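You operate a simulated robot arm through the tools that you are given. There is no shell and no other tool.

You run a simulated robot arm. Do the job below in one go: nothing can be reset, and whatever is moved stays where it is left.

JOB
Put things in order on the top of the sink bench. At the end: the filter with the teal cap stands where the black wedge stood; the orange pad stands on top of the white board; the black wedge stands where the green pad stood; the green pad stands where the orange pad stood; whatever was shut is shut again. Leave all else as you found it, and nothing knocked over.

Only the result counts: the job must be done as asked and must still hold three seconds after the hand-in. Knocking over, shifting, dropping, spilling or breaking anything else fails it. A push-on lid holds only when it is set on centred and level and pressed home; a screw cap is set on level and turned clockwise until tight.

ROBOT AND FRAMES
A 6-joint arm with a two-finger parallel gripper, fixed in place. Base frame: the origin is on the floor under the middle of its stand, x ahead of it, y to its left, z up; the work surface is at about z = 880. Lengths are in mm, angles in degrees, forces in N, time in s.
With the tool pointing down near the work surface it reaches from about 360 to 760 mm from the base axis. Its first joint turns from -66.0 to 66.0 degrees. Payload 2.45 kg.
The TCP is the grasp point between the finger pads, 24 mm short of the fingertips. In the tool frame z runs along the fingers and y along their closing line. Largest opening 68 mm; finger width 17, thickness 10; the body of the gripper, 40 by 70 mm, starts 41 mm behind the TCP.
Orientation is told as [roll, pitch, yaw] about the base's x, y, z axes, in that order, counted from this pose: with the fingers straight down and closing along the base's y, the tool's x points along the base's -x, its y along +y and its z along -z.

CONTROLS
- The arm moves only by the tool send_rows. Its argument "series" is a list of rows, each a list of 7 numbers: the shift along the tool's x, y, z in mm, then the turn, a rotation vector about the tool's x, y, z in rad, then the finger opening in mm, from 0 to 68. In form: [[x, y, z, wx, wy, wz, gripper], ...]. A call has 1 to 20 rows; each row is the pose to reach, as a shift and turn from the pose commanded when the call began, along the tool's axes at that moment. Rows are played at 5 a second. More than 50 mm and 8.6 degrees between two rows, or a gripper value outside its range, and nothing of the call is played. A pose out of reach is approached as far as the arm can. The call stops where the force on the tool passes 40 N (or 10 N more than at its start, if that is more) or the arm is blocked; 0.2 s more then pass. Each finger travels about 108 mm/s and halts on what it meets, pressing with about 24 N; the grip force reading is that of the motor and also rises with nothing between the fingers. The clock runs only during rows and for 0.2 s after the last one: add rows that repeat a pose to give the fingers time. It gives the time, the measured TCP pose, the force on the tool (base axes), the opening and the grip force at its end, in the units of the frame above (readings bear some noise), with the torque about the TCP (base axes, N m) and any sound that the robot's microphone picked up.
- Cameras (640 x 400 px; columns grow to the right, rows downward): "scene" is fixed at [156.3, 402, 1469.3]; the picture's right is [-0.86, -0.50, 0.00], its down [-0.27, 0.46, -0.85] and it looks along [0.43, -0.73, -0.53] (base axes); focal length 323 px, centre (320, 200). "wrist" rides on the gripper at [84, 11, -75] in the tool frame; the picture's right is [-0.13, 0.99, 0.00], its down [-0.60, -0.08, -0.79] and it looks along [-0.79, -0.10, 0.61] (tool axes); focal length 251 px, centre (320, 200).
- snapshot(camera): a new picture of that camera. No time passes.
- probe_pixels(camera, pixels): for up to 12 pixels [column, row] of the newest picture of that camera ("zoom" is the newest enlarged one), the place [x, y, z] in the base frame of the surface seen there, good to about 2 mm. No time passes.
- enlarge(camera, box): a new picture of the part [left, top, right, bottom] of that camera's present view, enlarged. No time passes.
- hand_in(): hands the job in; it is judged then, once.

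Unless the task says otherwise, let go and move clear before handing in.

The tools are called after ">>>" as a command line: name --pt "numbers of a row" for each row, then --argument value for the rest, lists and objects as JSON in quotes. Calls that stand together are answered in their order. send_rows: Moves the arm, as the interface text tells. Its arguments: {"type":"object","properties":{"series":{"type":"array"}},"required":["series"]} The other tools are called the same way: snapshot (camera) takes a picture; probe_pixels (camera, pixels) gives the place of the surface under pixels of a picture; enlarge (camera, box) takes an enlarged picture of a part of a camera's view; hand_in () hands the job in.

At the start:

```text
clock: 0.0
eef_pos: [366.6, -235.5, 1135.7]
ee_rot: [-0.1, -0.1, 0.0]
force: [-0.7, 0.0, -0.3]
torque: [0.01, 0.02, -0.02]
width: 67.8
grasp_force: 0.1
```

scene: 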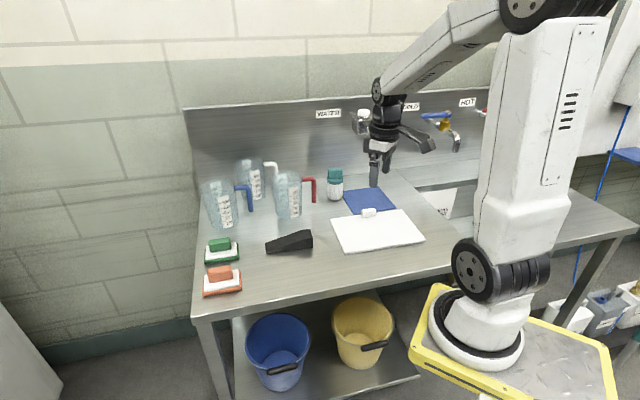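
wrist: 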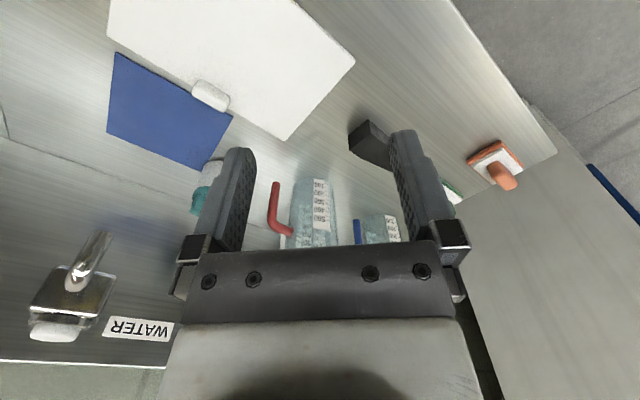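

The first pictures show the pads at the left of the bench (green about (222,248), orange about (222,278)), the black wedge at about (290,242), the teal-capped filter at (335,185) and the white board at (377,230). I'll zoom in on these to see details.

>>> enlarge --camera "scene" --box '[180, 200, 340, 300]'

>>> probe_pixels --camera "scene" --pixels '[[222, 243], [222, 258], [222, 272], [222, 290], [290, 238], [335, 172], [335, 190], [377, 230], [369, 212], [370, 198], [250, 260], [300, 300]]'

```text
4.00 times, centred on (260, 250) of scene
```

zoom: 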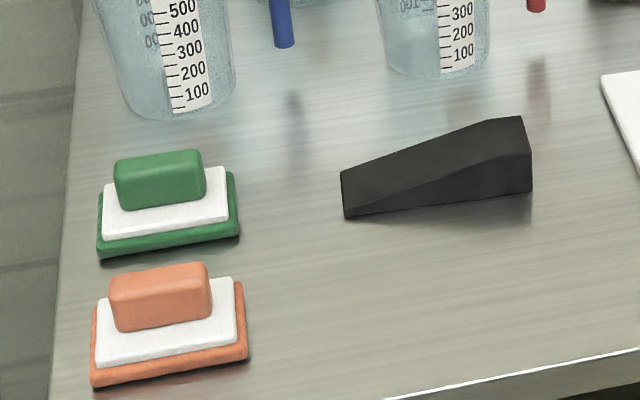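

```text
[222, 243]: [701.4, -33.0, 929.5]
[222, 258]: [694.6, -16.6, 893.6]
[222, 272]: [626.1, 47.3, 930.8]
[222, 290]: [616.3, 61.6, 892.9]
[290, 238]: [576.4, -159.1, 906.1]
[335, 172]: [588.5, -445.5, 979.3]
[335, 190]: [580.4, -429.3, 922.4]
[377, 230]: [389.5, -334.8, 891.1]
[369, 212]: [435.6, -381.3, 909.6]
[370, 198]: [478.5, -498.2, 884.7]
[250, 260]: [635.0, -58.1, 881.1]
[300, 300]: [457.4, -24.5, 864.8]
```

The zoom shows the pads as layered blocks with a small grip handle on top, and the wedge tapering towards picture left. I'll probe their corners for positions and headings.

>>> probe_pixels --camera "zoom" --pixels '[[116, 160], [199, 152], [204, 165], [118, 178], [104, 232], [226, 212], [222, 170], [102, 244], [237, 226], [120, 205], [205, 192], [160, 165]]'

>>> probe_pixels --camera "zoom" --pixels '[[110, 277], [205, 265], [209, 280], [112, 300], [99, 360], [233, 337], [232, 282], [95, 375], [244, 350], [117, 328], [211, 314], [160, 280]]'

>>> probe_pixels --camera "zoom" --pixels '[[343, 174], [346, 212], [488, 122], [519, 118], [529, 152], [529, 186], [495, 168], [370, 185], [420, 180], [500, 140], [470, 155], [345, 218]]'

>>> enlarge --camera "scene" --box '[300, 150, 460, 250]'

```text
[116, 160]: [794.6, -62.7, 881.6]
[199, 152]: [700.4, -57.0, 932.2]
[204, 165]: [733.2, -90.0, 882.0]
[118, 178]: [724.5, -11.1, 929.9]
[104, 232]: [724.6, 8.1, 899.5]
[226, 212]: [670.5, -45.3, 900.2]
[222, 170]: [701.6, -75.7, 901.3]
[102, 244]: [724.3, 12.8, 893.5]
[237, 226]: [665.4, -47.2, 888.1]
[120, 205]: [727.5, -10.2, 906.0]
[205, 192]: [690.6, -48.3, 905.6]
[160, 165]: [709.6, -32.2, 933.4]
```

```text
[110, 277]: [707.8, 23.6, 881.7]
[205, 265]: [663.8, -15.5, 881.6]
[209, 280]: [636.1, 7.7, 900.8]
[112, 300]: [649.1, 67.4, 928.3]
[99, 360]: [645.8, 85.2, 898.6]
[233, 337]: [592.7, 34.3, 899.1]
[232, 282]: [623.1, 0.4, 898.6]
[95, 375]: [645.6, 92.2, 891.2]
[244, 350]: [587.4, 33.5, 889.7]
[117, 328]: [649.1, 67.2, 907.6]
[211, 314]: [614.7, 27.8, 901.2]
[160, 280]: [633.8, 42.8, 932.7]
```

```text
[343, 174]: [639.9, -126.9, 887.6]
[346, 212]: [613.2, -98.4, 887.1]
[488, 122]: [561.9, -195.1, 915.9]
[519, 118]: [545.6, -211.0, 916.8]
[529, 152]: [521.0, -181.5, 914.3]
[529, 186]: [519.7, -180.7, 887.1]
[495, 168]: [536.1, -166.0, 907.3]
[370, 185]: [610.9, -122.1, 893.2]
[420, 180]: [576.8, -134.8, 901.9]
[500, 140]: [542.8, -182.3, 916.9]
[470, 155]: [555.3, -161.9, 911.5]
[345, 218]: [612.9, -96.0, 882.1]
```

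```text
4.00 times, centred on (380, 200) of scene
```

zoom: 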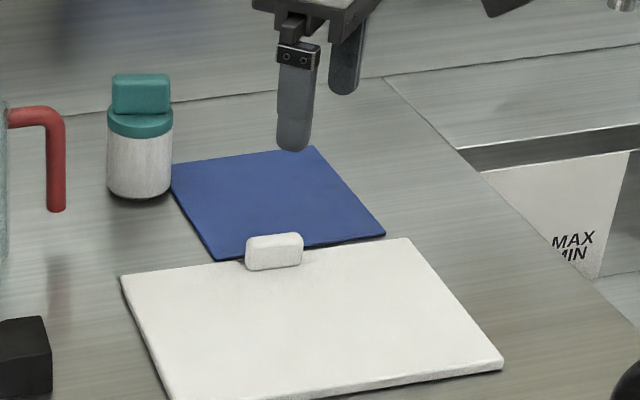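

The filter is a white cylinder with a teal collar and a rectangular knob; the white board has a small white block on its far edge. I'll probe the filter, board and block geometry.

>>> probe_pixels --camera "zoom" --pixels '[[140, 76], [116, 78], [166, 78], [114, 108], [168, 106], [140, 110], [140, 128], [110, 130], [170, 130], [140, 150], [140, 180], [140, 194]]'

>>> probe_pixels --camera "zoom" --pixels '[[124, 278], [410, 241], [500, 362], [172, 398], [250, 240], [298, 236], [300, 256], [250, 266], [275, 238], [320, 300], [215, 256], [382, 234]]'

>>> probe_pixels --camera "zoom" --pixels '[[174, 168], [314, 150], [108, 160], [172, 160], [108, 180], [171, 180], [118, 90], [164, 90], [60, 120], [58, 205], [140, 90], [275, 260]]'

>>> enlarge --camera "scene" --box '[190, 140, 350, 240]'

>>> enlarge --camera "wrist" --box '[80, 0, 360, 175]'

```text
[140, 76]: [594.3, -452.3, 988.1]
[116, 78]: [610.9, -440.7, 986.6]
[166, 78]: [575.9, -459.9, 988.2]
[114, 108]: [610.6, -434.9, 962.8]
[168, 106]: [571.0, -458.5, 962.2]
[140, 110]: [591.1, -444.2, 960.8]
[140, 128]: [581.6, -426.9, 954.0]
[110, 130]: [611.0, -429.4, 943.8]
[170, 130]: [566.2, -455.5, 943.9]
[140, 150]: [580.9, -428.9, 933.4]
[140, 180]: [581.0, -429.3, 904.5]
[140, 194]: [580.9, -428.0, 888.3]
```

```text
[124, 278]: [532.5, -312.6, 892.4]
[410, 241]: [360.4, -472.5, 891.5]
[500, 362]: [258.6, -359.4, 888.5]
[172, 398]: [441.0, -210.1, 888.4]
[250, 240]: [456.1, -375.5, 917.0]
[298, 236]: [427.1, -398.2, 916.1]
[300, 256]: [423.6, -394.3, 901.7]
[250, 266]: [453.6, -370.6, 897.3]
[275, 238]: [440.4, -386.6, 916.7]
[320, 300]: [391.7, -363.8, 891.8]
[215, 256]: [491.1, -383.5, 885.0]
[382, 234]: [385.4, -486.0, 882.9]
```

```text
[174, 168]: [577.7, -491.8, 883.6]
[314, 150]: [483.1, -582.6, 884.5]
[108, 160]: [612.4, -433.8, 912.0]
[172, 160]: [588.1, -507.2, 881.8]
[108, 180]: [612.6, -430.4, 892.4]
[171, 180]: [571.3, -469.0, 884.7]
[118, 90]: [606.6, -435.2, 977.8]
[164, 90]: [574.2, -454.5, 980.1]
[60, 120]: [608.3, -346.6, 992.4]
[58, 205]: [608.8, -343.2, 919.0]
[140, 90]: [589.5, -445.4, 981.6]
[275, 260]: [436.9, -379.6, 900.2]
```

```text
4.00 times, centred on (270, 190) of scene
```

zoom: 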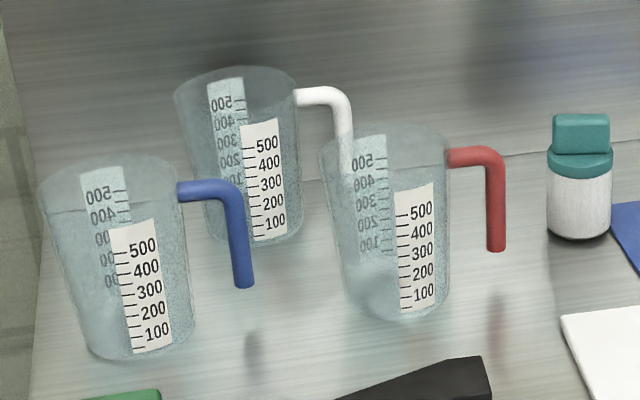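

```text
2.29 times, centred on (220, 88) of wrist
```

zoom: 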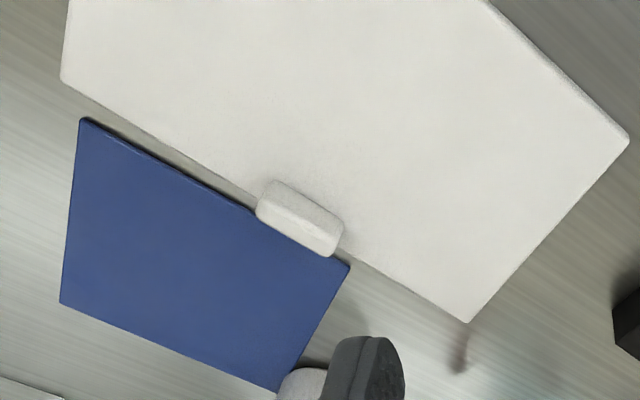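

The jugs, filter and board are clear now: the board centre is near (398,-339), the filter axis near (593,-453). I'll check the bench's left edge next to the pads, the backsplash line by the filter, and where the jugs stand.

>>> enlarge --camera "scene" --box '[180, 220, 276, 280]'

>>> probe_pixels --camera "scene" --pixels '[[203, 225], [202, 235], [201, 245], [200, 255], [199, 265], [198, 275], [197, 290], [197, 240], [195, 255], [206, 240], [206, 255], [222, 225]]'

>>> probe_pixels --camera "scene" --pixels '[[400, 166], [400, 175], [350, 175], [350, 165], [320, 178], [320, 165], [360, 150], [444, 124], [362, 118], [456, 145], [330, 150], [420, 165]]'

```text
6.67 times, centred on (228, 250) of scene
```

zoom: 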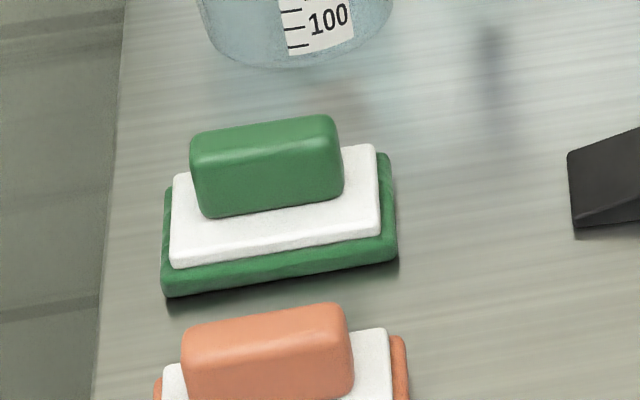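

```text
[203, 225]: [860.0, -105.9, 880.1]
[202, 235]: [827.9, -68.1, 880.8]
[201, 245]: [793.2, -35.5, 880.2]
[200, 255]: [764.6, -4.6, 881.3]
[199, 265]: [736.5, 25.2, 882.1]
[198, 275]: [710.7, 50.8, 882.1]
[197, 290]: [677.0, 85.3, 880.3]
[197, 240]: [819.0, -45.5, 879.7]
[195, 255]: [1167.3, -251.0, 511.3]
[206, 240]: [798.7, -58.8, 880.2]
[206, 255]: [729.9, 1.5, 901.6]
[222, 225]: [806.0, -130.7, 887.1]
```

```text
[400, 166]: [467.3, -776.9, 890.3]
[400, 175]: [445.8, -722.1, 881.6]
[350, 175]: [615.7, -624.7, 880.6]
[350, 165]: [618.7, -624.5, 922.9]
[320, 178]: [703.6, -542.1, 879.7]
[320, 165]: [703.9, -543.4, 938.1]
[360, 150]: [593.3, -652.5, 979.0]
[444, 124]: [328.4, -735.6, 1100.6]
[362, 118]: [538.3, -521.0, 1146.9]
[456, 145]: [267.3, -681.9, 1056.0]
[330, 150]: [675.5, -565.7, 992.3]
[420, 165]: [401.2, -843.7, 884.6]
```

The bench's left edge lies about 30 mm beyond the pads, so the wedge should just fit in the green pad's place. I'll swing the arm high over to the orange pad (about (634,43)), turned 45° to match the handle, for a closer wrist view.

>>> send_rows --pt "-26.7 27.8 5 0 0 -0.0785 68" --pt "-53.4 55.6 10 0 0 -0.157 68" --pt "-80.1 83.4 15 0 0 -0.2356 68" --pt "-106.8 111.2 20 0 0 -0.314 68" --pt "-133.5 139 25 0 0 -0.3927 68" --pt "-160.2 166.8 30 0 0 -0.471 68" --pt "-186.9 194.6 35 0 0 -0.55 68" --pt "-213.6 222.4 40 0 0 -0.628 68" --pt "-240.3 250.2 45 0 0 -0.707 68" --pt "-267 278 50 0 0 -0.7854 68" --pt "-267 278 50 0 0 -0.7854 68"

>>> snapshot --camera "wrist"

>>> snapshot --camera "scene"

```text
clock: 2.4
eef_pos: [632.2, 44.7, 1087.2]
ee_rot: [0.0, 0.0, 45.2]
force: [-0.2, 0.9, 0.3]
torque: [0.0, 0.02, 0.01]
width: 67.7
grasp_force: 0.1
```

```text
taken
```

wrist: 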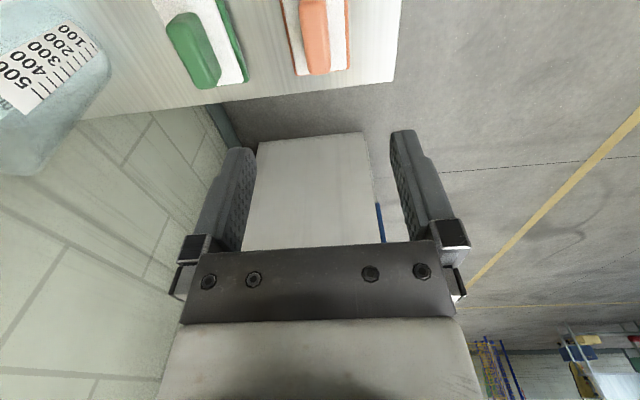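

```text
taken
```

scene: 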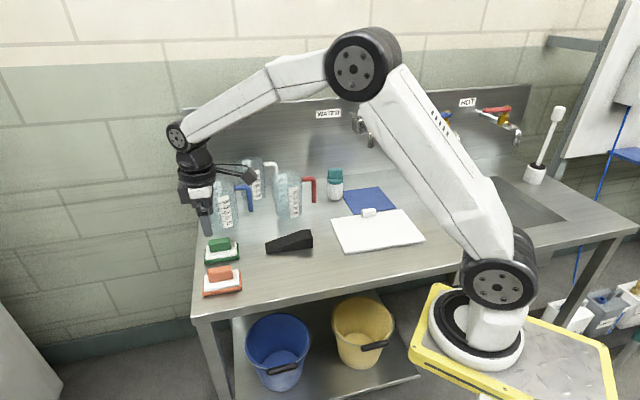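

The wrist view shows both pads at the top (orange at (315,35), green at (205,45)). I'll enlarge there and probe the pad corners.

>>> enlarge --camera "wrist" --box '[150, 0, 390, 150]'

```text
2.67 times, centred on (270, 75) of wrist
```

zoom: 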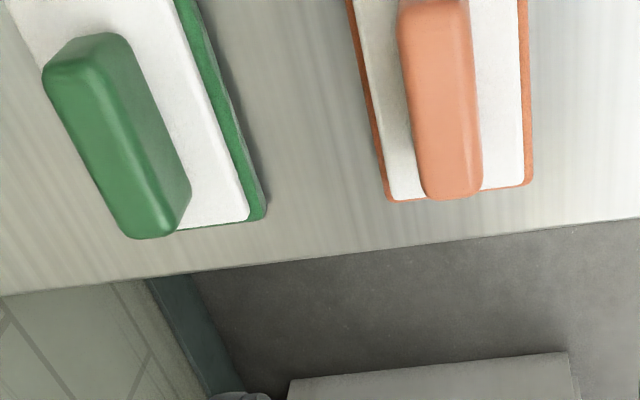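

The handles are visible in part; I'll probe handle tops, pad corners and the bench edge in this zoom.

>>> probe_pixels --camera "zoom" --pixels '[[390, 200], [530, 185], [425, 185], [478, 180], [402, 15], [468, 10], [440, 100], [430, 198], [480, 193], [527, 10], [420, 200], [388, 190]]'

>>> probe_pixels --camera "zoom" --pixels '[[262, 215], [250, 212], [120, 225], [170, 215], [50, 75], [120, 45], [100, 130], [185, 0], [182, 228], [200, 268], [400, 248], [600, 222]]'

```text
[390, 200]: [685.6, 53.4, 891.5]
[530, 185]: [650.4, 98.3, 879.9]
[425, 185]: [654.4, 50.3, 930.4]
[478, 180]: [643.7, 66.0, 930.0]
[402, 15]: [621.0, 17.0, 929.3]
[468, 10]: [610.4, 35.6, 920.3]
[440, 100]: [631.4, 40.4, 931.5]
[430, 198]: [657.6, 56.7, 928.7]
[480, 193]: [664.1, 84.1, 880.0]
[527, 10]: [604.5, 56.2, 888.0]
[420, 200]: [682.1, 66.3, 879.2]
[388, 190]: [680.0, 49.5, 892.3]
```

```text
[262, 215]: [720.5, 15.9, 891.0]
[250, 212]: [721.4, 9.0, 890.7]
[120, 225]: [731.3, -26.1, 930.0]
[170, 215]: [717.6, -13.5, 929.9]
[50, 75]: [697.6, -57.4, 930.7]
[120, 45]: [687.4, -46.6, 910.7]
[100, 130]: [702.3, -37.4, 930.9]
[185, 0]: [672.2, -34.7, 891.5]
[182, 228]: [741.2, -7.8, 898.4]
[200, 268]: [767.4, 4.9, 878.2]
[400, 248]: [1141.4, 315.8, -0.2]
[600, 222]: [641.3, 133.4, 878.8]
```

The wrist view is upside-down (inward is up), so the pads lie right below. I'll back off about 90 mm along the tool's x to see both pads whole.

>>> send_rows --pt "30 0 0 0 0 0 68" --pt "60 0 0 0 0 0 68" --pt "90 -15 0 0 0 0 68" --pt "90 -30 0 0 0 0 68" --pt "90 -30 0 0 0 0 68"

>>> snapshot --camera "wrist"

>>> enlarge --camera "wrist" --box '[160, 0, 400, 150]'

```text
clock: 3.6
eef_pos: [590.7, -42.4, 1086.3]
ee_rot: [-0.1, 0.0, 45.0]
force: [0.1, -0.2, 0.0]
torque: [0.04, 0.04, 0.01]
width: 67.9
grasp_force: 0.0
```

```text
taken
```

wrist: 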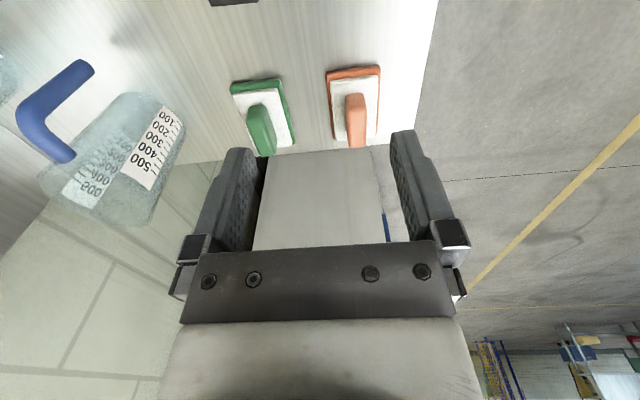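

```text
2.67 times, centred on (280, 75) of wrist
```

zoom: 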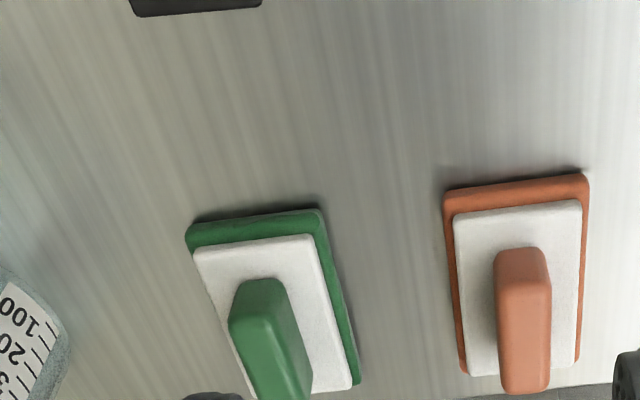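

Both pads are now in view; I'll probe matching features on each (white layer corners, base corners, handle ends).

>>> probe_pixels --camera "zoom" --pixels '[[190, 232], [319, 213], [355, 380], [199, 253], [310, 238], [348, 386], [242, 288], [280, 288], [253, 310], [290, 310], [270, 350], [300, 390]]'

>>> probe_pixels --camera "zoom" --pixels '[[448, 197], [586, 179], [577, 356], [464, 370], [458, 218], [579, 204], [474, 374], [500, 252], [542, 252], [502, 285], [546, 285], [523, 320]]'

```text
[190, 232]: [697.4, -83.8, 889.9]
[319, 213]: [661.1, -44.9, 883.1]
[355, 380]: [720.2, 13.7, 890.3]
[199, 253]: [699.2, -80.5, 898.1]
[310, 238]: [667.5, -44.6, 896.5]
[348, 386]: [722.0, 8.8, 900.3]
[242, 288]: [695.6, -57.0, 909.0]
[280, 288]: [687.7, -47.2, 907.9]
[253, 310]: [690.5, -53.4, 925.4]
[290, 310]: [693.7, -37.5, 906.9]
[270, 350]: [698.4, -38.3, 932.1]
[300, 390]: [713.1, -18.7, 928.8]
```

```text
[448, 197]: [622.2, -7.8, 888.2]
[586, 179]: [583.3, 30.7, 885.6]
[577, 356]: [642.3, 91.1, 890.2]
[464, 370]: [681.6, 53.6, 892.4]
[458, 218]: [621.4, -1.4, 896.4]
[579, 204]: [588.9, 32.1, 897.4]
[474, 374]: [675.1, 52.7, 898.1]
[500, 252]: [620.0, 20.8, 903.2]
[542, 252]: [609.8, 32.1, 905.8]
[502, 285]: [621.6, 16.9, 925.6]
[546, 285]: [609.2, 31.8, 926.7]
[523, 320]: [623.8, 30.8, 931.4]
```

The pad centres are now well fixed: orange (632.3, 42.1), green (709.5, -35.4), both at about 45°. I'll move over the orange handle and go down to TCP z ≈ 929 with the fingers open.

>>> send_rows --pt "-30 10 0 0 0 0 68" --pt "-60 20 0 0 0 0 68" --pt "-88.7 30.6 0 0 0 0 68" --pt "-88.7 30.6 40 0 0 0 68" --pt "-88.7 30.6 80 0 0 0 68" --pt "-88.7 30.6 110 0 0 0 68" --pt "-88.7 30.6 125 0 0 0 68" --pt "-88.7 30.6 125 0 0 0 68"

>>> snapshot --camera "wrist"

>>> enlarge --camera "scene" --box '[180, 200, 340, 300]'

```text
clock: 5.4
eef_pos: [631.3, 42.2, 959.9]
ee_rot: [0.0, 0.0, 44.9]
force: [-0.6, 0.2, -0.3]
torque: [0.01, -0.01, 0.02]
width: 68.2
grasp_force: 0.1
```

```text
taken
```

wrist: 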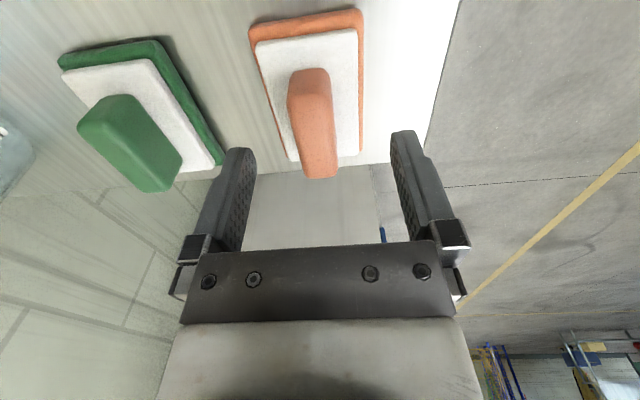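

```text
4.00 times, centred on (260, 250) of scene
```

zoom: 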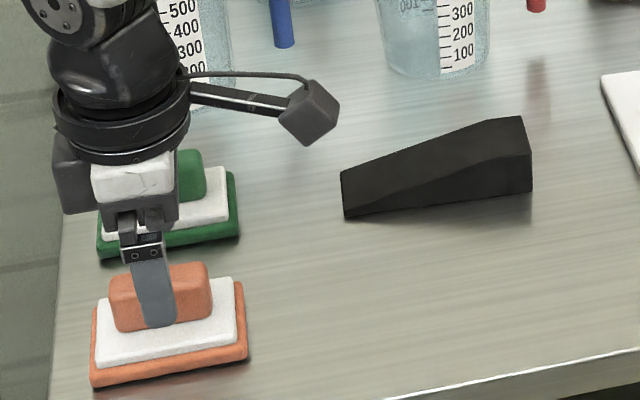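

The fingers straddle the orange handle in both views. I'll go down 32 mm more and close.

>>> send_rows --pt "0 0 15 0 0 0 68" --pt "0 0 32 0 0 0 68" --pt "0 0 32 0 0 0 45" --pt "0 0 32 0 0 0 25" --pt "0 0 32 0 0 0 5" --pt "0 0 32 0 0 0 5" --pt "0 0 32 0 0 0 5"

>>> snapshot --camera "wrist"

```text
clock: 7.0
eef_pos: [632.0, 41.0, 927.7]
ee_rot: [0.0, -0.1, 45.0]
force: [-0.5, 0.8, -0.3]
torque: [0.04, -0.02, 0.0]
width: 21.3
grasp_force: 23.6
```

```text
taken
```

wrist: 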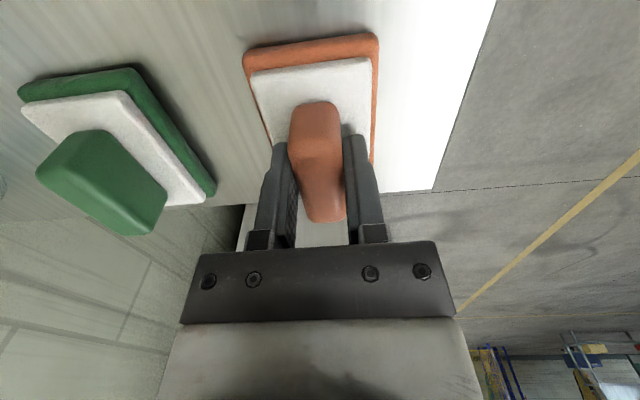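

The handle is held at 21.3 mm with 23.6 N. I'll lift 120 mm straight up and carry it over to above the board at about (392,-333).

>>> send_rows --pt "0 0 -10 0 0 0 5" --pt "0 0 -40 0 0 0 5" --pt "0 0 -80 0 0 0 5" --pt "0 0 -120 0 0 0 5" --pt "39.5 -8.7 -120 0 0 0 5" --pt "79 -17.4 -120 0 0 0 5" --pt "118.5 -26 -120 0 0 0 5" --pt "158 -34.7 -120 0 0 0 5" --pt "197.5 -43.4 -120 0 0 0 5" --pt "237 -52.1 -120 0 0 0 5" --pt "276.6 -60.8 -120 0 0 0 5" --pt "316 -69.5 -120 0 0 0 5" --pt "355.6 -78.1 -120 0 0 0 5" --pt "395 -86.8 -120 0 0 0 5" --pt "434.6 -95.5 -120 0 0 0 5" --pt "434.6 -95.5 -120 0 0 0 5"

>>> snapshot --camera "wrist"

>>> snapshot --camera "scene"

```text
clock: 10.4
eef_pos: [392.2, -332.3, 1048.6]
ee_rot: [0.1, 0.0, 45.0]
force: [-0.2, 0.4, 0.5]
torque: [0.03, 0.0, 0.0]
width: 21.7
grasp_force: 23.8
```

```text
taken
```

wrist: 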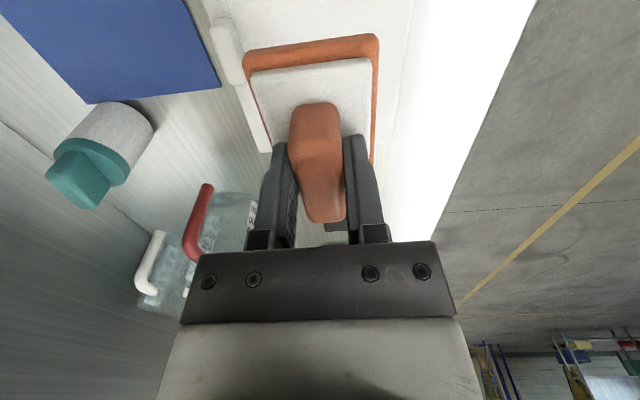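

```text
taken
```

scene: 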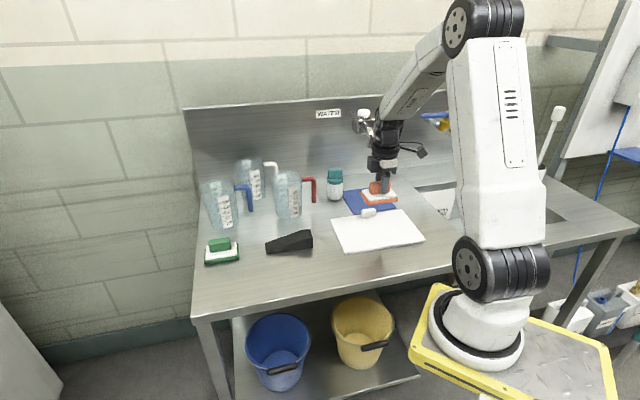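

The pad hangs level above the board, away from the small white block. I'll lower it to about 4 mm above the board.

>>> send_rows --pt "0 0 35 0 0 0 5" --pt "0 0 70 0 0 0 5" --pt "0 0 95 0 0 0 5" --pt "0 0 104 0 0 0 5" --pt "0 0 104 0 0 0 5"

>>> enlarge --camera "scene" --box '[310, 170, 470, 270]'

>>> snapshot --camera "wrist"

```text
clock: 11.6
eef_pos: [393.8, -332.0, 943.5]
ee_rot: [0.0, 0.0, 45.0]
force: [-0.1, 1.0, -0.6]
torque: [-0.01, 0.01, 0.0]
width: 21.2
grasp_force: 24.1
```

```text
4.00 times, centred on (390, 220) of scene
```

zoom: 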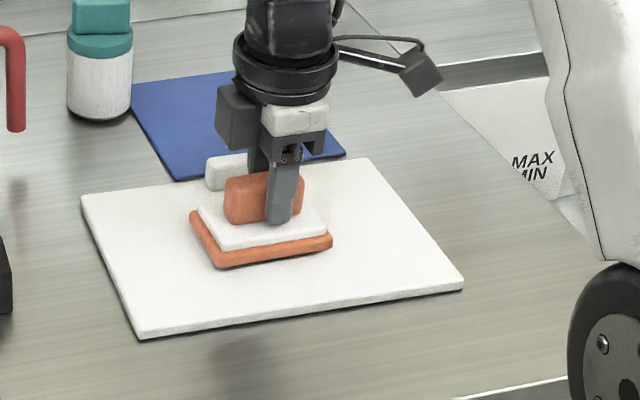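

```text
taken
```

wrist: 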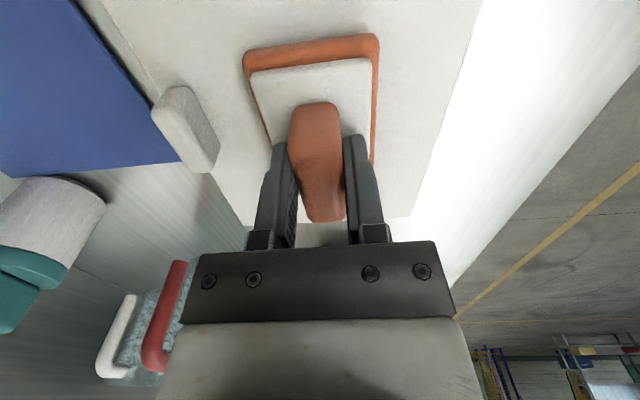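

The pad is about 4 mm above the board and clear of the block. I'll lower in small steps to touch down.

>>> send_rows --pt "0 0 2 0 0 0 5" --pt "0 0 3.5 0 0 0 5" --pt "0 0 4.5 0 0 0 5" --pt "0 0 5.2 0 0 0 5" --pt "0 0 5.2 0 0 0 5"

```text
clock: 12.8
eef_pos: [391.9, -332.3, 939.1]
ee_rot: [-0.1, 0.0, 45.0]
force: [-0.7, 3.9, 9.0]
torque: [0.18, -0.03, 0.03]
width: 21.3
grasp_force: 24.6
```

Force rose to 9 N upward: the pad rests on the board. I'll open to 50 and rise clear.

>>> send_rows --pt "0 0 4.8 0 0 0 5" --pt "0 0 4.8 0 0 0 30" --pt "0 0 4.8 0 0 0 50" --pt "0 0 4.8 0 0 0 50" --pt "0 0 -10 0 0 0 50" --pt "0 0 -40 0 0 0 50" --pt "0 0 -80 0 0 0 68" --pt "0 0 -110 0 0 0 68" --pt "0 0 -110 0 0 0 68"

>>> enlarge --camera "scene" --box '[310, 170, 470, 270]'

>>> snapshot --camera "wrist"

```text
clock: 14.8
eef_pos: [393.3, -332.0, 1048.6]
ee_rot: [-0.1, 0.0, 45.0]
force: [-0.1, -0.2, 0.3]
torque: [-0.03, 0.06, 0.02]
width: 68.2
grasp_force: 0.2
```

```text
4.00 times, centred on (390, 220) of scene
```

zoom: 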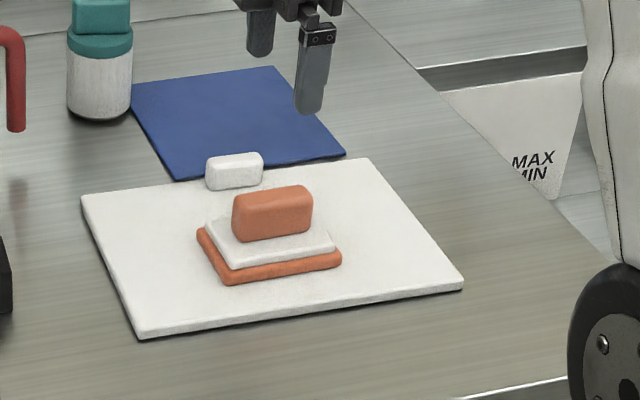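

```text
taken
```

wrist: 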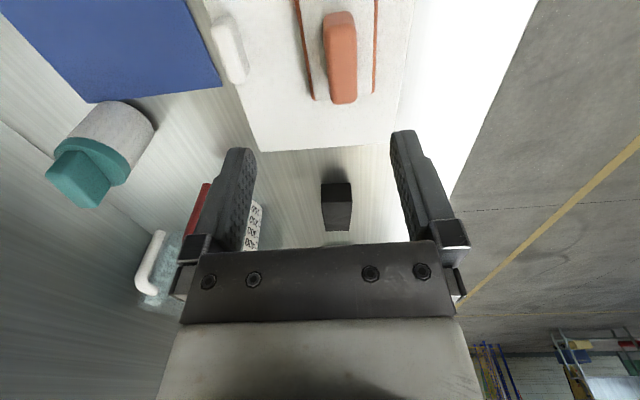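

The orange pad stands on the board. I'll check that it's level by probing its white layer and base corners in the zoom, then go for the green pad.

>>> probe_pixels --camera "zoom" --pixels '[[212, 230], [232, 262], [328, 243], [270, 252], [200, 238], [228, 278], [337, 261], [240, 200], [305, 192], [272, 192], [215, 168], [400, 250]]'

```text
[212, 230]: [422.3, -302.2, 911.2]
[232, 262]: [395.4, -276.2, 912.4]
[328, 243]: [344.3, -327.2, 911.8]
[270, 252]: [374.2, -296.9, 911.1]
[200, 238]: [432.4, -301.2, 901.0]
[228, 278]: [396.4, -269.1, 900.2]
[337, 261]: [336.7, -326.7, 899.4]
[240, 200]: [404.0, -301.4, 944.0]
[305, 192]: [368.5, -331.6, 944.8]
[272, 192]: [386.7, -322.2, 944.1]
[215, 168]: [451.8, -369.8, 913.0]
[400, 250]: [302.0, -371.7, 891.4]
```

The pad is level (white layer at 911–912, handle top 944) and wholly on the board, though it slid some 15 mm along the closing line at release, so later releases need small openings. Before going to the green pad I'll check how near the blue jug's handle is.

>>> snapshot --camera "scene"

>>> probe_pixels --camera "scene" --pixels '[[250, 190], [251, 210], [240, 187], [213, 185], [225, 228], [210, 222], [237, 222], [315, 182], [314, 198], [290, 216], [275, 170], [303, 180]]'

```text
taken
```

scene: 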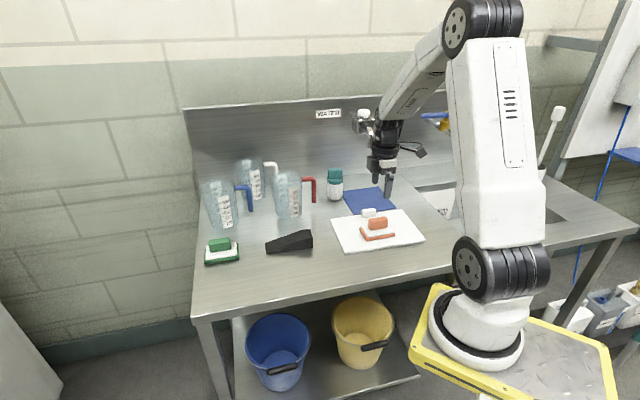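

```text
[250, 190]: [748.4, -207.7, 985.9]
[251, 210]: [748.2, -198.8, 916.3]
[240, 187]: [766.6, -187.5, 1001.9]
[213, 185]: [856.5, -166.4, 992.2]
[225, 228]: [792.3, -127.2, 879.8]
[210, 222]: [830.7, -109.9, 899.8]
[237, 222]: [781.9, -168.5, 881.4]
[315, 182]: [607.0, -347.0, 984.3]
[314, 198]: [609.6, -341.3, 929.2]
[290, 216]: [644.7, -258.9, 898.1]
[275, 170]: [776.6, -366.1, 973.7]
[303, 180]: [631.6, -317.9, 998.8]
```

The blue handle (about (748,-200)) is over 160 mm from the green pad, so access is free. I'll travel high to above the green pad and go down to just above its handle.

>>> send_rows --pt "-39.5 -1.3 0 0 0 0 68" --pt "-79 -2.5 0 0 0 0 68" --pt "-118.5 -3.8 0 0 0 0 68" --pt "-158 -5.1 0 0 0 0 68" --pt "-197.5 -6.3 0 0 0 0 68" --pt "-237 -7.6 0 0 0 0 68" --pt "-276.5 -8.8 0 0 0 0 68" --pt "-316 -10.1 0 0 0 0 68" --pt "-355.4 -11.4 0 0 0 0 68" --pt "-395 -12.6 0 0 0 0 68" --pt "-434.4 -13.9 0 0 0 0 68" --pt "-434.4 -13.9 40 0 0 0 68" --pt "-434.4 -13.9 75 0 0 0 68" --pt "-434.4 -13.9 90 0 0 0 68" --pt "-434.4 -13.9 90 0 0 0 68"

>>> snapshot --camera "wrist"

>>> enlarge --camera "scene" --box '[180, 200, 340, 300]'

```text
clock: 18.0
eef_pos: [709.1, -34.9, 959.5]
ee_rot: [0.0, -0.1, 45.1]
force: [0.6, 0.4, -0.3]
torque: [0.05, 0.03, 0.02]
width: 68.1
grasp_force: 0.0
```

```text
taken
```

wrist: 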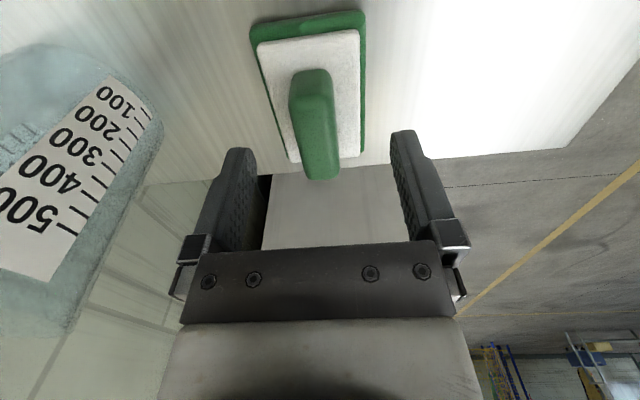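

```text
4.00 times, centred on (260, 250) of scene
```

zoom: 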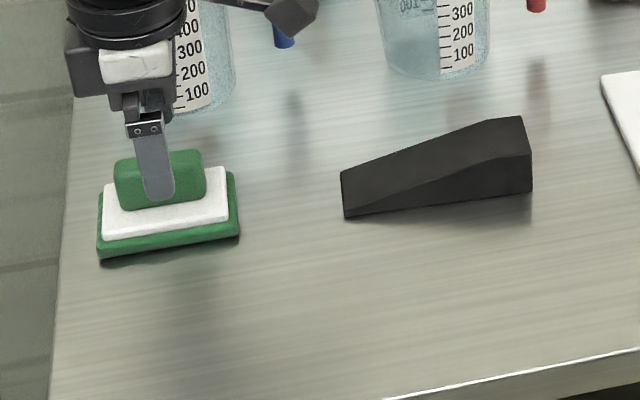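

The green pad sits in the wrist view just as the orange one did (near corners (251,27) and (365,14)), so the grasp is centred. I'll go down 31.5 mm and close.

>>> send_rows --pt "0 0 15 0 0 0 68" --pt "0 0 31.5 0 0 0 68" --pt "0 0 31.5 0 0 0 45" --pt "0 0 31.5 0 0 0 25" --pt "0 0 31.5 0 0 0 5" --pt "0 0 31.5 0 0 0 5" --pt "0 0 31.5 0 0 0 5"

>>> snapshot --camera "wrist"

>>> enlarge --camera "scene" --box '[180, 200, 340, 300]'

```text
clock: 19.6
eef_pos: [710.4, -34.7, 927.7]
ee_rot: [0.0, -0.1, 45.0]
force: [-0.2, 0.3, -0.4]
torque: [0.01, 0.0, 0.04]
width: 21.5
grasp_force: 23.9
```

```text
taken
```

wrist: 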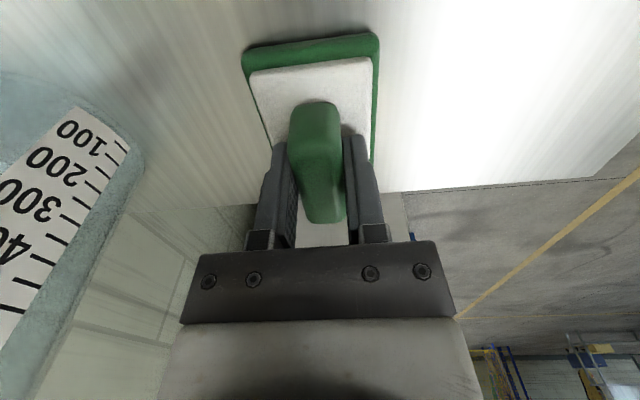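

```text
4.00 times, centred on (260, 250) of scene
```

zoom: 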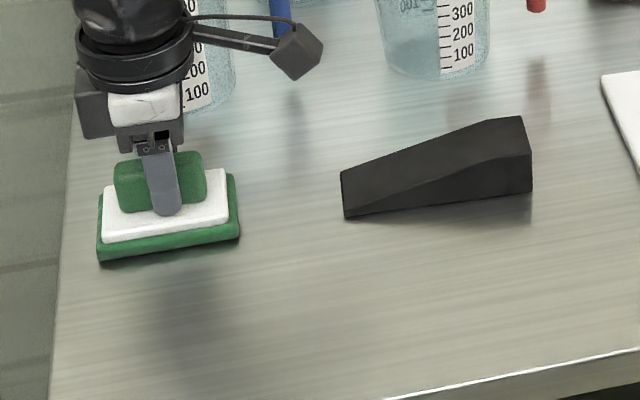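

The green handle is held (21.5 mm, 23.9 N) with no shift. I'll lift 40 mm, move 109 mm along the tool's y to the orange pad's old place, and lower to about 2 mm above the bench.

>>> send_rows --pt "0 0 -10 0 0 0 5" --pt "0 0 -40 0 0 0 5" --pt "0 27 -40 0 0 0 5" --pt "0 55 -40 0 0 0 5" --pt "0 82 -40 0 0 0 5" --pt "-0.2 109.4 -40 0 0 0 5" --pt "-0.2 109.4 -40 0 0 0 5" --pt "-0.2 109.4 -20 0 0 0 5" --pt "-0.2 109.4 -5 0 0 0 5" --pt "-0.2 109.4 -2 0 0 0 5" --pt "-0.2 109.4 -2 0 0 0 5"

>>> enlarge --camera "scene" --box '[180, 200, 340, 300]'

>>> snapshot --camera "wrist"

```text
clock: 22.0
eef_pos: [632.3, 43.0, 928.6]
ee_rot: [-0.1, 0.0, 44.9]
force: [0.3, -0.3, -0.8]
torque: [0.01, 0.02, 0.0]
width: 21.5
grasp_force: 24.1
```

```text
4.00 times, centred on (260, 250) of scene
```

zoom: 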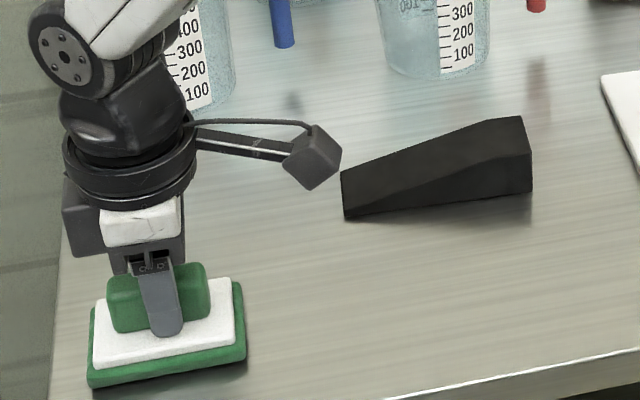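

```text
taken
```

wrist: 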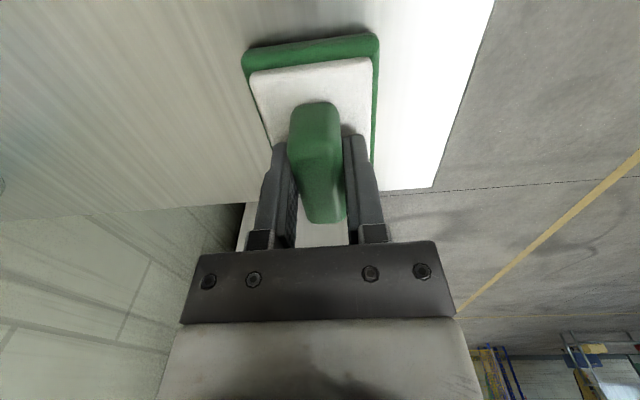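

The green pad's corners ((88,386), (246,358)) match where the orange pad's were ((90,385), (247,357)). I'll lower the last 2 mm, then open just a little and look.

>>> send_rows --pt "0 0 1 0 0 0 5" --pt "0 0 2 0 0 0 5" --pt "0 0 2 0 0 0 5"

```text
clock: 22.8
eef_pos: [633.5, 42.3, 927.0]
ee_rot: [0.1, -0.1, 45.0]
force: [-0.4, 1.2, 3.2]
torque: [-0.05, 0.07, -0.04]
width: 21.2
grasp_force: 24.2
```

Contact at 3.2 N: the pad is on the bench. I'll open only to 25 mm and check whether the pad follows a finger.

>>> send_rows --pt "0 0 0 0 0 0 23" --pt "0 0 0 0 0 0 25" --pt "0 0 0 0 0 0 25"

>>> snapshot --camera "wrist"

>>> enlarge --camera "scene" --box '[180, 200, 340, 300]'

```text
clock: 23.6
eef_pos: [631.1, 42.1, 926.5]
ee_rot: [0.0, 0.0, 45.0]
force: [-1.0, 0.0, -0.6]
torque: [0.02, -0.01, -0.03]
width: 25.0
grasp_force: 0.1
```

```text
taken
```

wrist: 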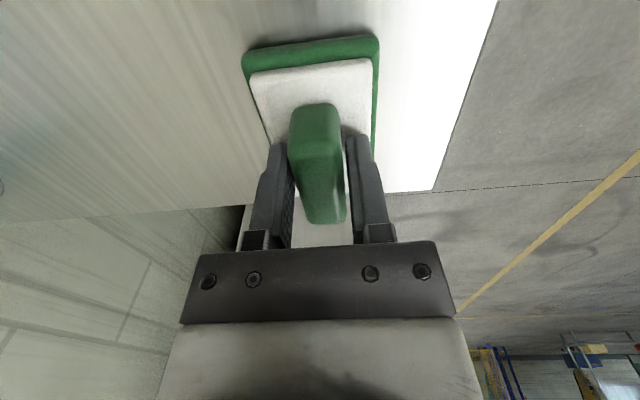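

```text
4.00 times, centred on (260, 250) of scene
```

zoom: 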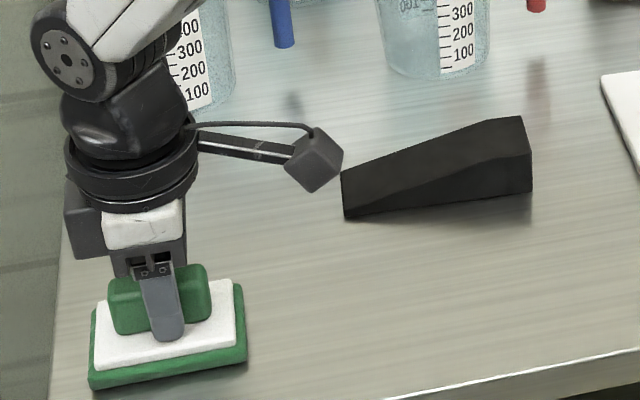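

The pad stayed put with a small gap at the right finger. I'll open a little more to 32, and look again before lifting.

>>> send_rows --pt "0 0 0 0 0 0 28" --pt "0 0 0 0 0 0 32" --pt "0 0 0 0 0 0 32"

>>> snapshot --camera "wrist"

```text
clock: 24.4
eef_pos: [632.9, 41.9, 927.1]
ee_rot: [0.0, 0.0, 44.9]
force: [-0.2, -0.2, 0.6]
torque: [0.02, 0.02, 0.05]
width: 32.0
grasp_force: 0.1
```

```text
taken
```

wrist: 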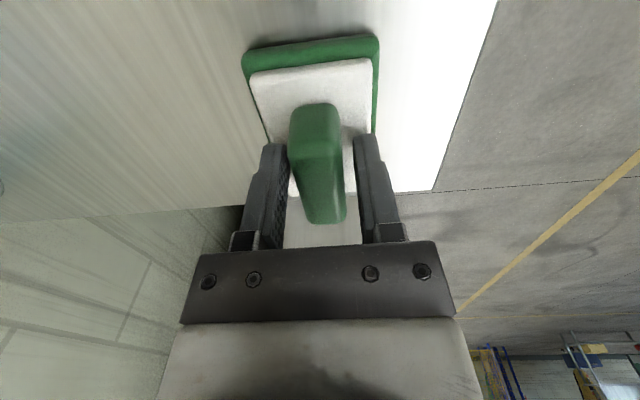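

The pad is free and unmoved. I'll lift straight up and then move back to where the wrist camera can see the wedge.

>>> send_rows --pt "0 0 -10 0 0 0 32" --pt "0 0 -40 0 0 0 32" --pt "0 0 -80 0 0 0 68" --pt "0 0 -122 0 0 0 68" --pt "40.8 -16.7 -122 0 0 0 68" --pt "81.5 -33.5 -122 0 0 0 68" --pt "122.3 -50.2 -122 0 0 0 68" --pt "163 -67 -122 0 0 0 68" --pt "203.8 -83.7 -122 0 0 0 68" --pt "244.6 -100.4 -122 0 0 0 68" --pt "244.6 -100.4 -122 0 0 0 68"

>>> enlarge --camera "scene" --box '[180, 200, 340, 300]'

>>> snapshot --camera "wrist"

```text
clock: 26.8
eef_pos: [531.1, -201.1, 1048.8]
ee_rot: [0.1, 0.1, 45.0]
force: [0.4, -1.0, 0.5]
torque: [0.02, -0.03, -0.03]
width: 68.1
grasp_force: 0.0
```

```text
4.00 times, centred on (260, 250) of scene
```

zoom: 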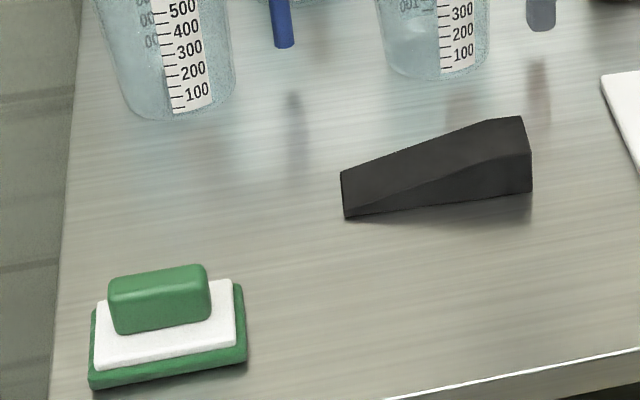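

```text
taken
```

wrist: 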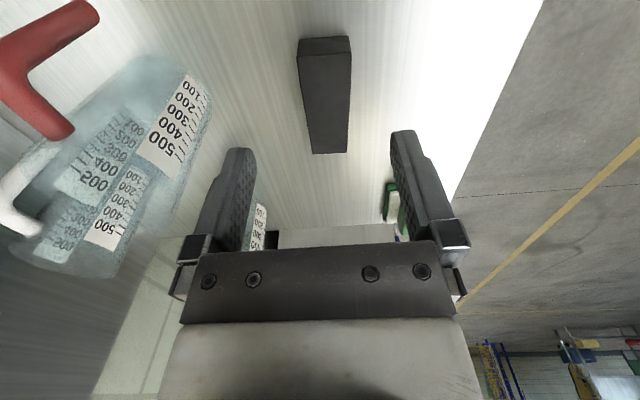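

The green pad stands in the orange pad's old place. Now the wedge is at (325,95) in the wrist view; I'll enlarge and probe its corners.

>>> enlarge --camera "wrist" --box '[230, 10, 422, 130]'

```text
3.33 times, centred on (326, 70) of wrist
```

zoom: 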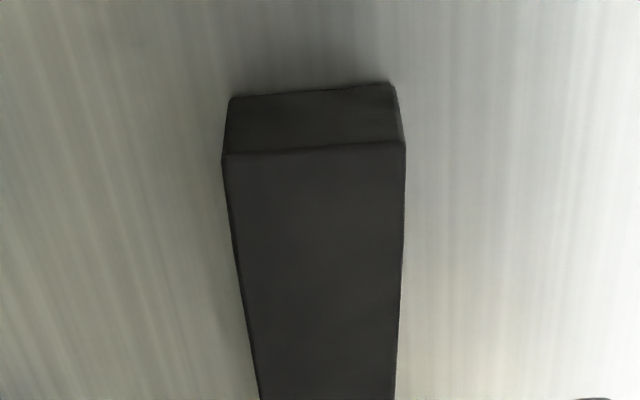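

>>> probe_pixels --camera "wrist" --pixels '[[299, 39], [349, 37], [298, 56], [351, 54], [312, 152], [347, 151], [310, 145], [345, 100], [303, 100], [325, 60], [325, 100], [328, 148]]'

>>> probe_pixels --camera "zoom" --pixels '[[232, 100], [392, 86], [228, 158], [402, 148], [238, 240], [401, 240], [315, 95], [315, 154], [252, 340], [396, 340], [315, 200], [315, 300]]'

```text
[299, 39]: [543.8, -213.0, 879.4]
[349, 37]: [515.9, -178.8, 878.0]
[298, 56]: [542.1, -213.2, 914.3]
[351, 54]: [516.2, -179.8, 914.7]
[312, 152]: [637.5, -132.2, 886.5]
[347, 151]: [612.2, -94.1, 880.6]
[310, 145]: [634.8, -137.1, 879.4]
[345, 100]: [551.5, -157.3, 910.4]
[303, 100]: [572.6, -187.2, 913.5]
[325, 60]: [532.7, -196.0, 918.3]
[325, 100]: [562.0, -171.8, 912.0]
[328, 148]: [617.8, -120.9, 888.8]
```

```text
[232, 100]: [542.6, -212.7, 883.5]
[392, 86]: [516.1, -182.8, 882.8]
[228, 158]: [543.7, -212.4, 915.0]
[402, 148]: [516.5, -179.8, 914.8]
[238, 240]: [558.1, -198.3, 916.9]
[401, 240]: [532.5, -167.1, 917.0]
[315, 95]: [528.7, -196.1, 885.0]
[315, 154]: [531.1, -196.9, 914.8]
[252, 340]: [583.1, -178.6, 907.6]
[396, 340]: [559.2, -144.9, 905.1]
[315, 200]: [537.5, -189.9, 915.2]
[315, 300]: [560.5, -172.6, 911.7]
```

The wedge's long axis lies at about 41°, its footprint centre at (577.7,-154.5), width about 42 mm. I'll go to a grasp point near its centre of mass (569,-162), turned to yaw 41°, stopping above it first.

>>> send_rows --pt "-28 0.4 0 0 0 0.035 68" --pt "-55.6 0.9 0 0 0 0.07 68" --pt "-55.6 0.9 40 0 0 0.07 68" --pt "-55.6 0.9 80 0 0 0.07 68" --pt "-55.6 0.9 100 0 0 0.07 68" --pt "-55.6 0.9 100 0 0 0.07 68"

>>> snapshot --camera "wrist"

>>> enlarge --camera "scene" --box '[210, 190, 370, 290]'

```text
clock: 28.2
eef_pos: [568.7, -162.6, 948.0]
ee_rot: [0.0, 0.1, 41.0]
force: [0.2, -0.1, 0.2]
torque: [0.0, 0.03, 0.01]
width: 68.0
grasp_force: 0.0
```

```text
taken
```

wrist: 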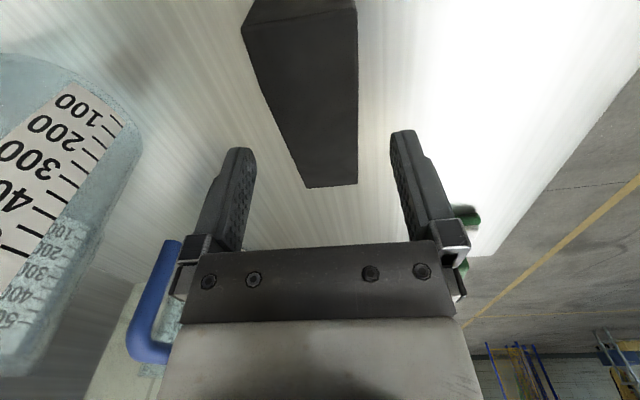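

```text
4.00 times, centred on (290, 240) of scene
```

zoom: 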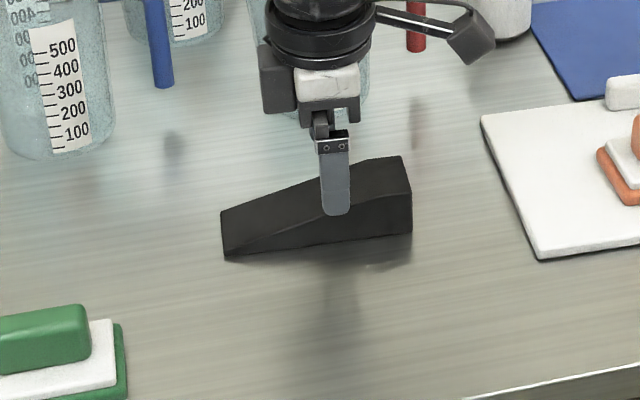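

The fingers straddle the wedge evenly. I'll go down to z ≈ 908 (tips about 3 mm above the bench) and close.

>>> send_rows --pt "0 0 20 0 0 0 68" --pt "0 0 35 0 0 0 68" --pt "0 0 42 0 0 0 68" --pt "0 0 42 0 0 0 55" --pt "0 0 42 0 0 0 40" --pt "0 0 42 0 0 0 25" --pt "0 0 42 0 0 0 25" --pt "0 0 42 0 0 0 25"

>>> snapshot --camera "wrist"

>>> enlarge --camera "scene" --box '[180, 200, 340, 300]'

```text
clock: 30.0
eef_pos: [569.4, -162.7, 906.9]
ee_rot: [0.0, -0.1, 41.0]
force: [0.3, -0.6, 0.8]
torque: [0.06, -0.03, -0.05]
width: 43.8
grasp_force: 24.5
```

```text
taken
```

wrist: 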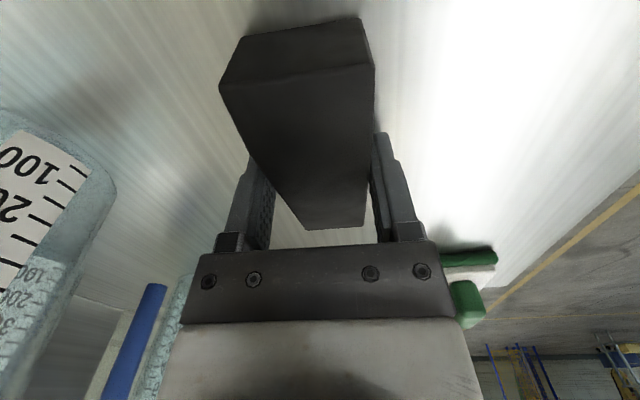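

```text
4.00 times, centred on (260, 250) of scene
```

zoom: 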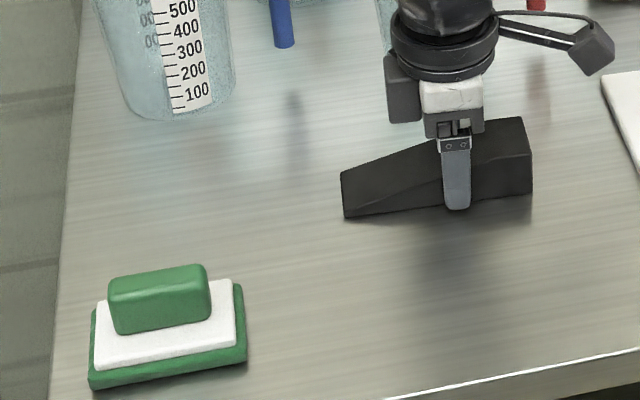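

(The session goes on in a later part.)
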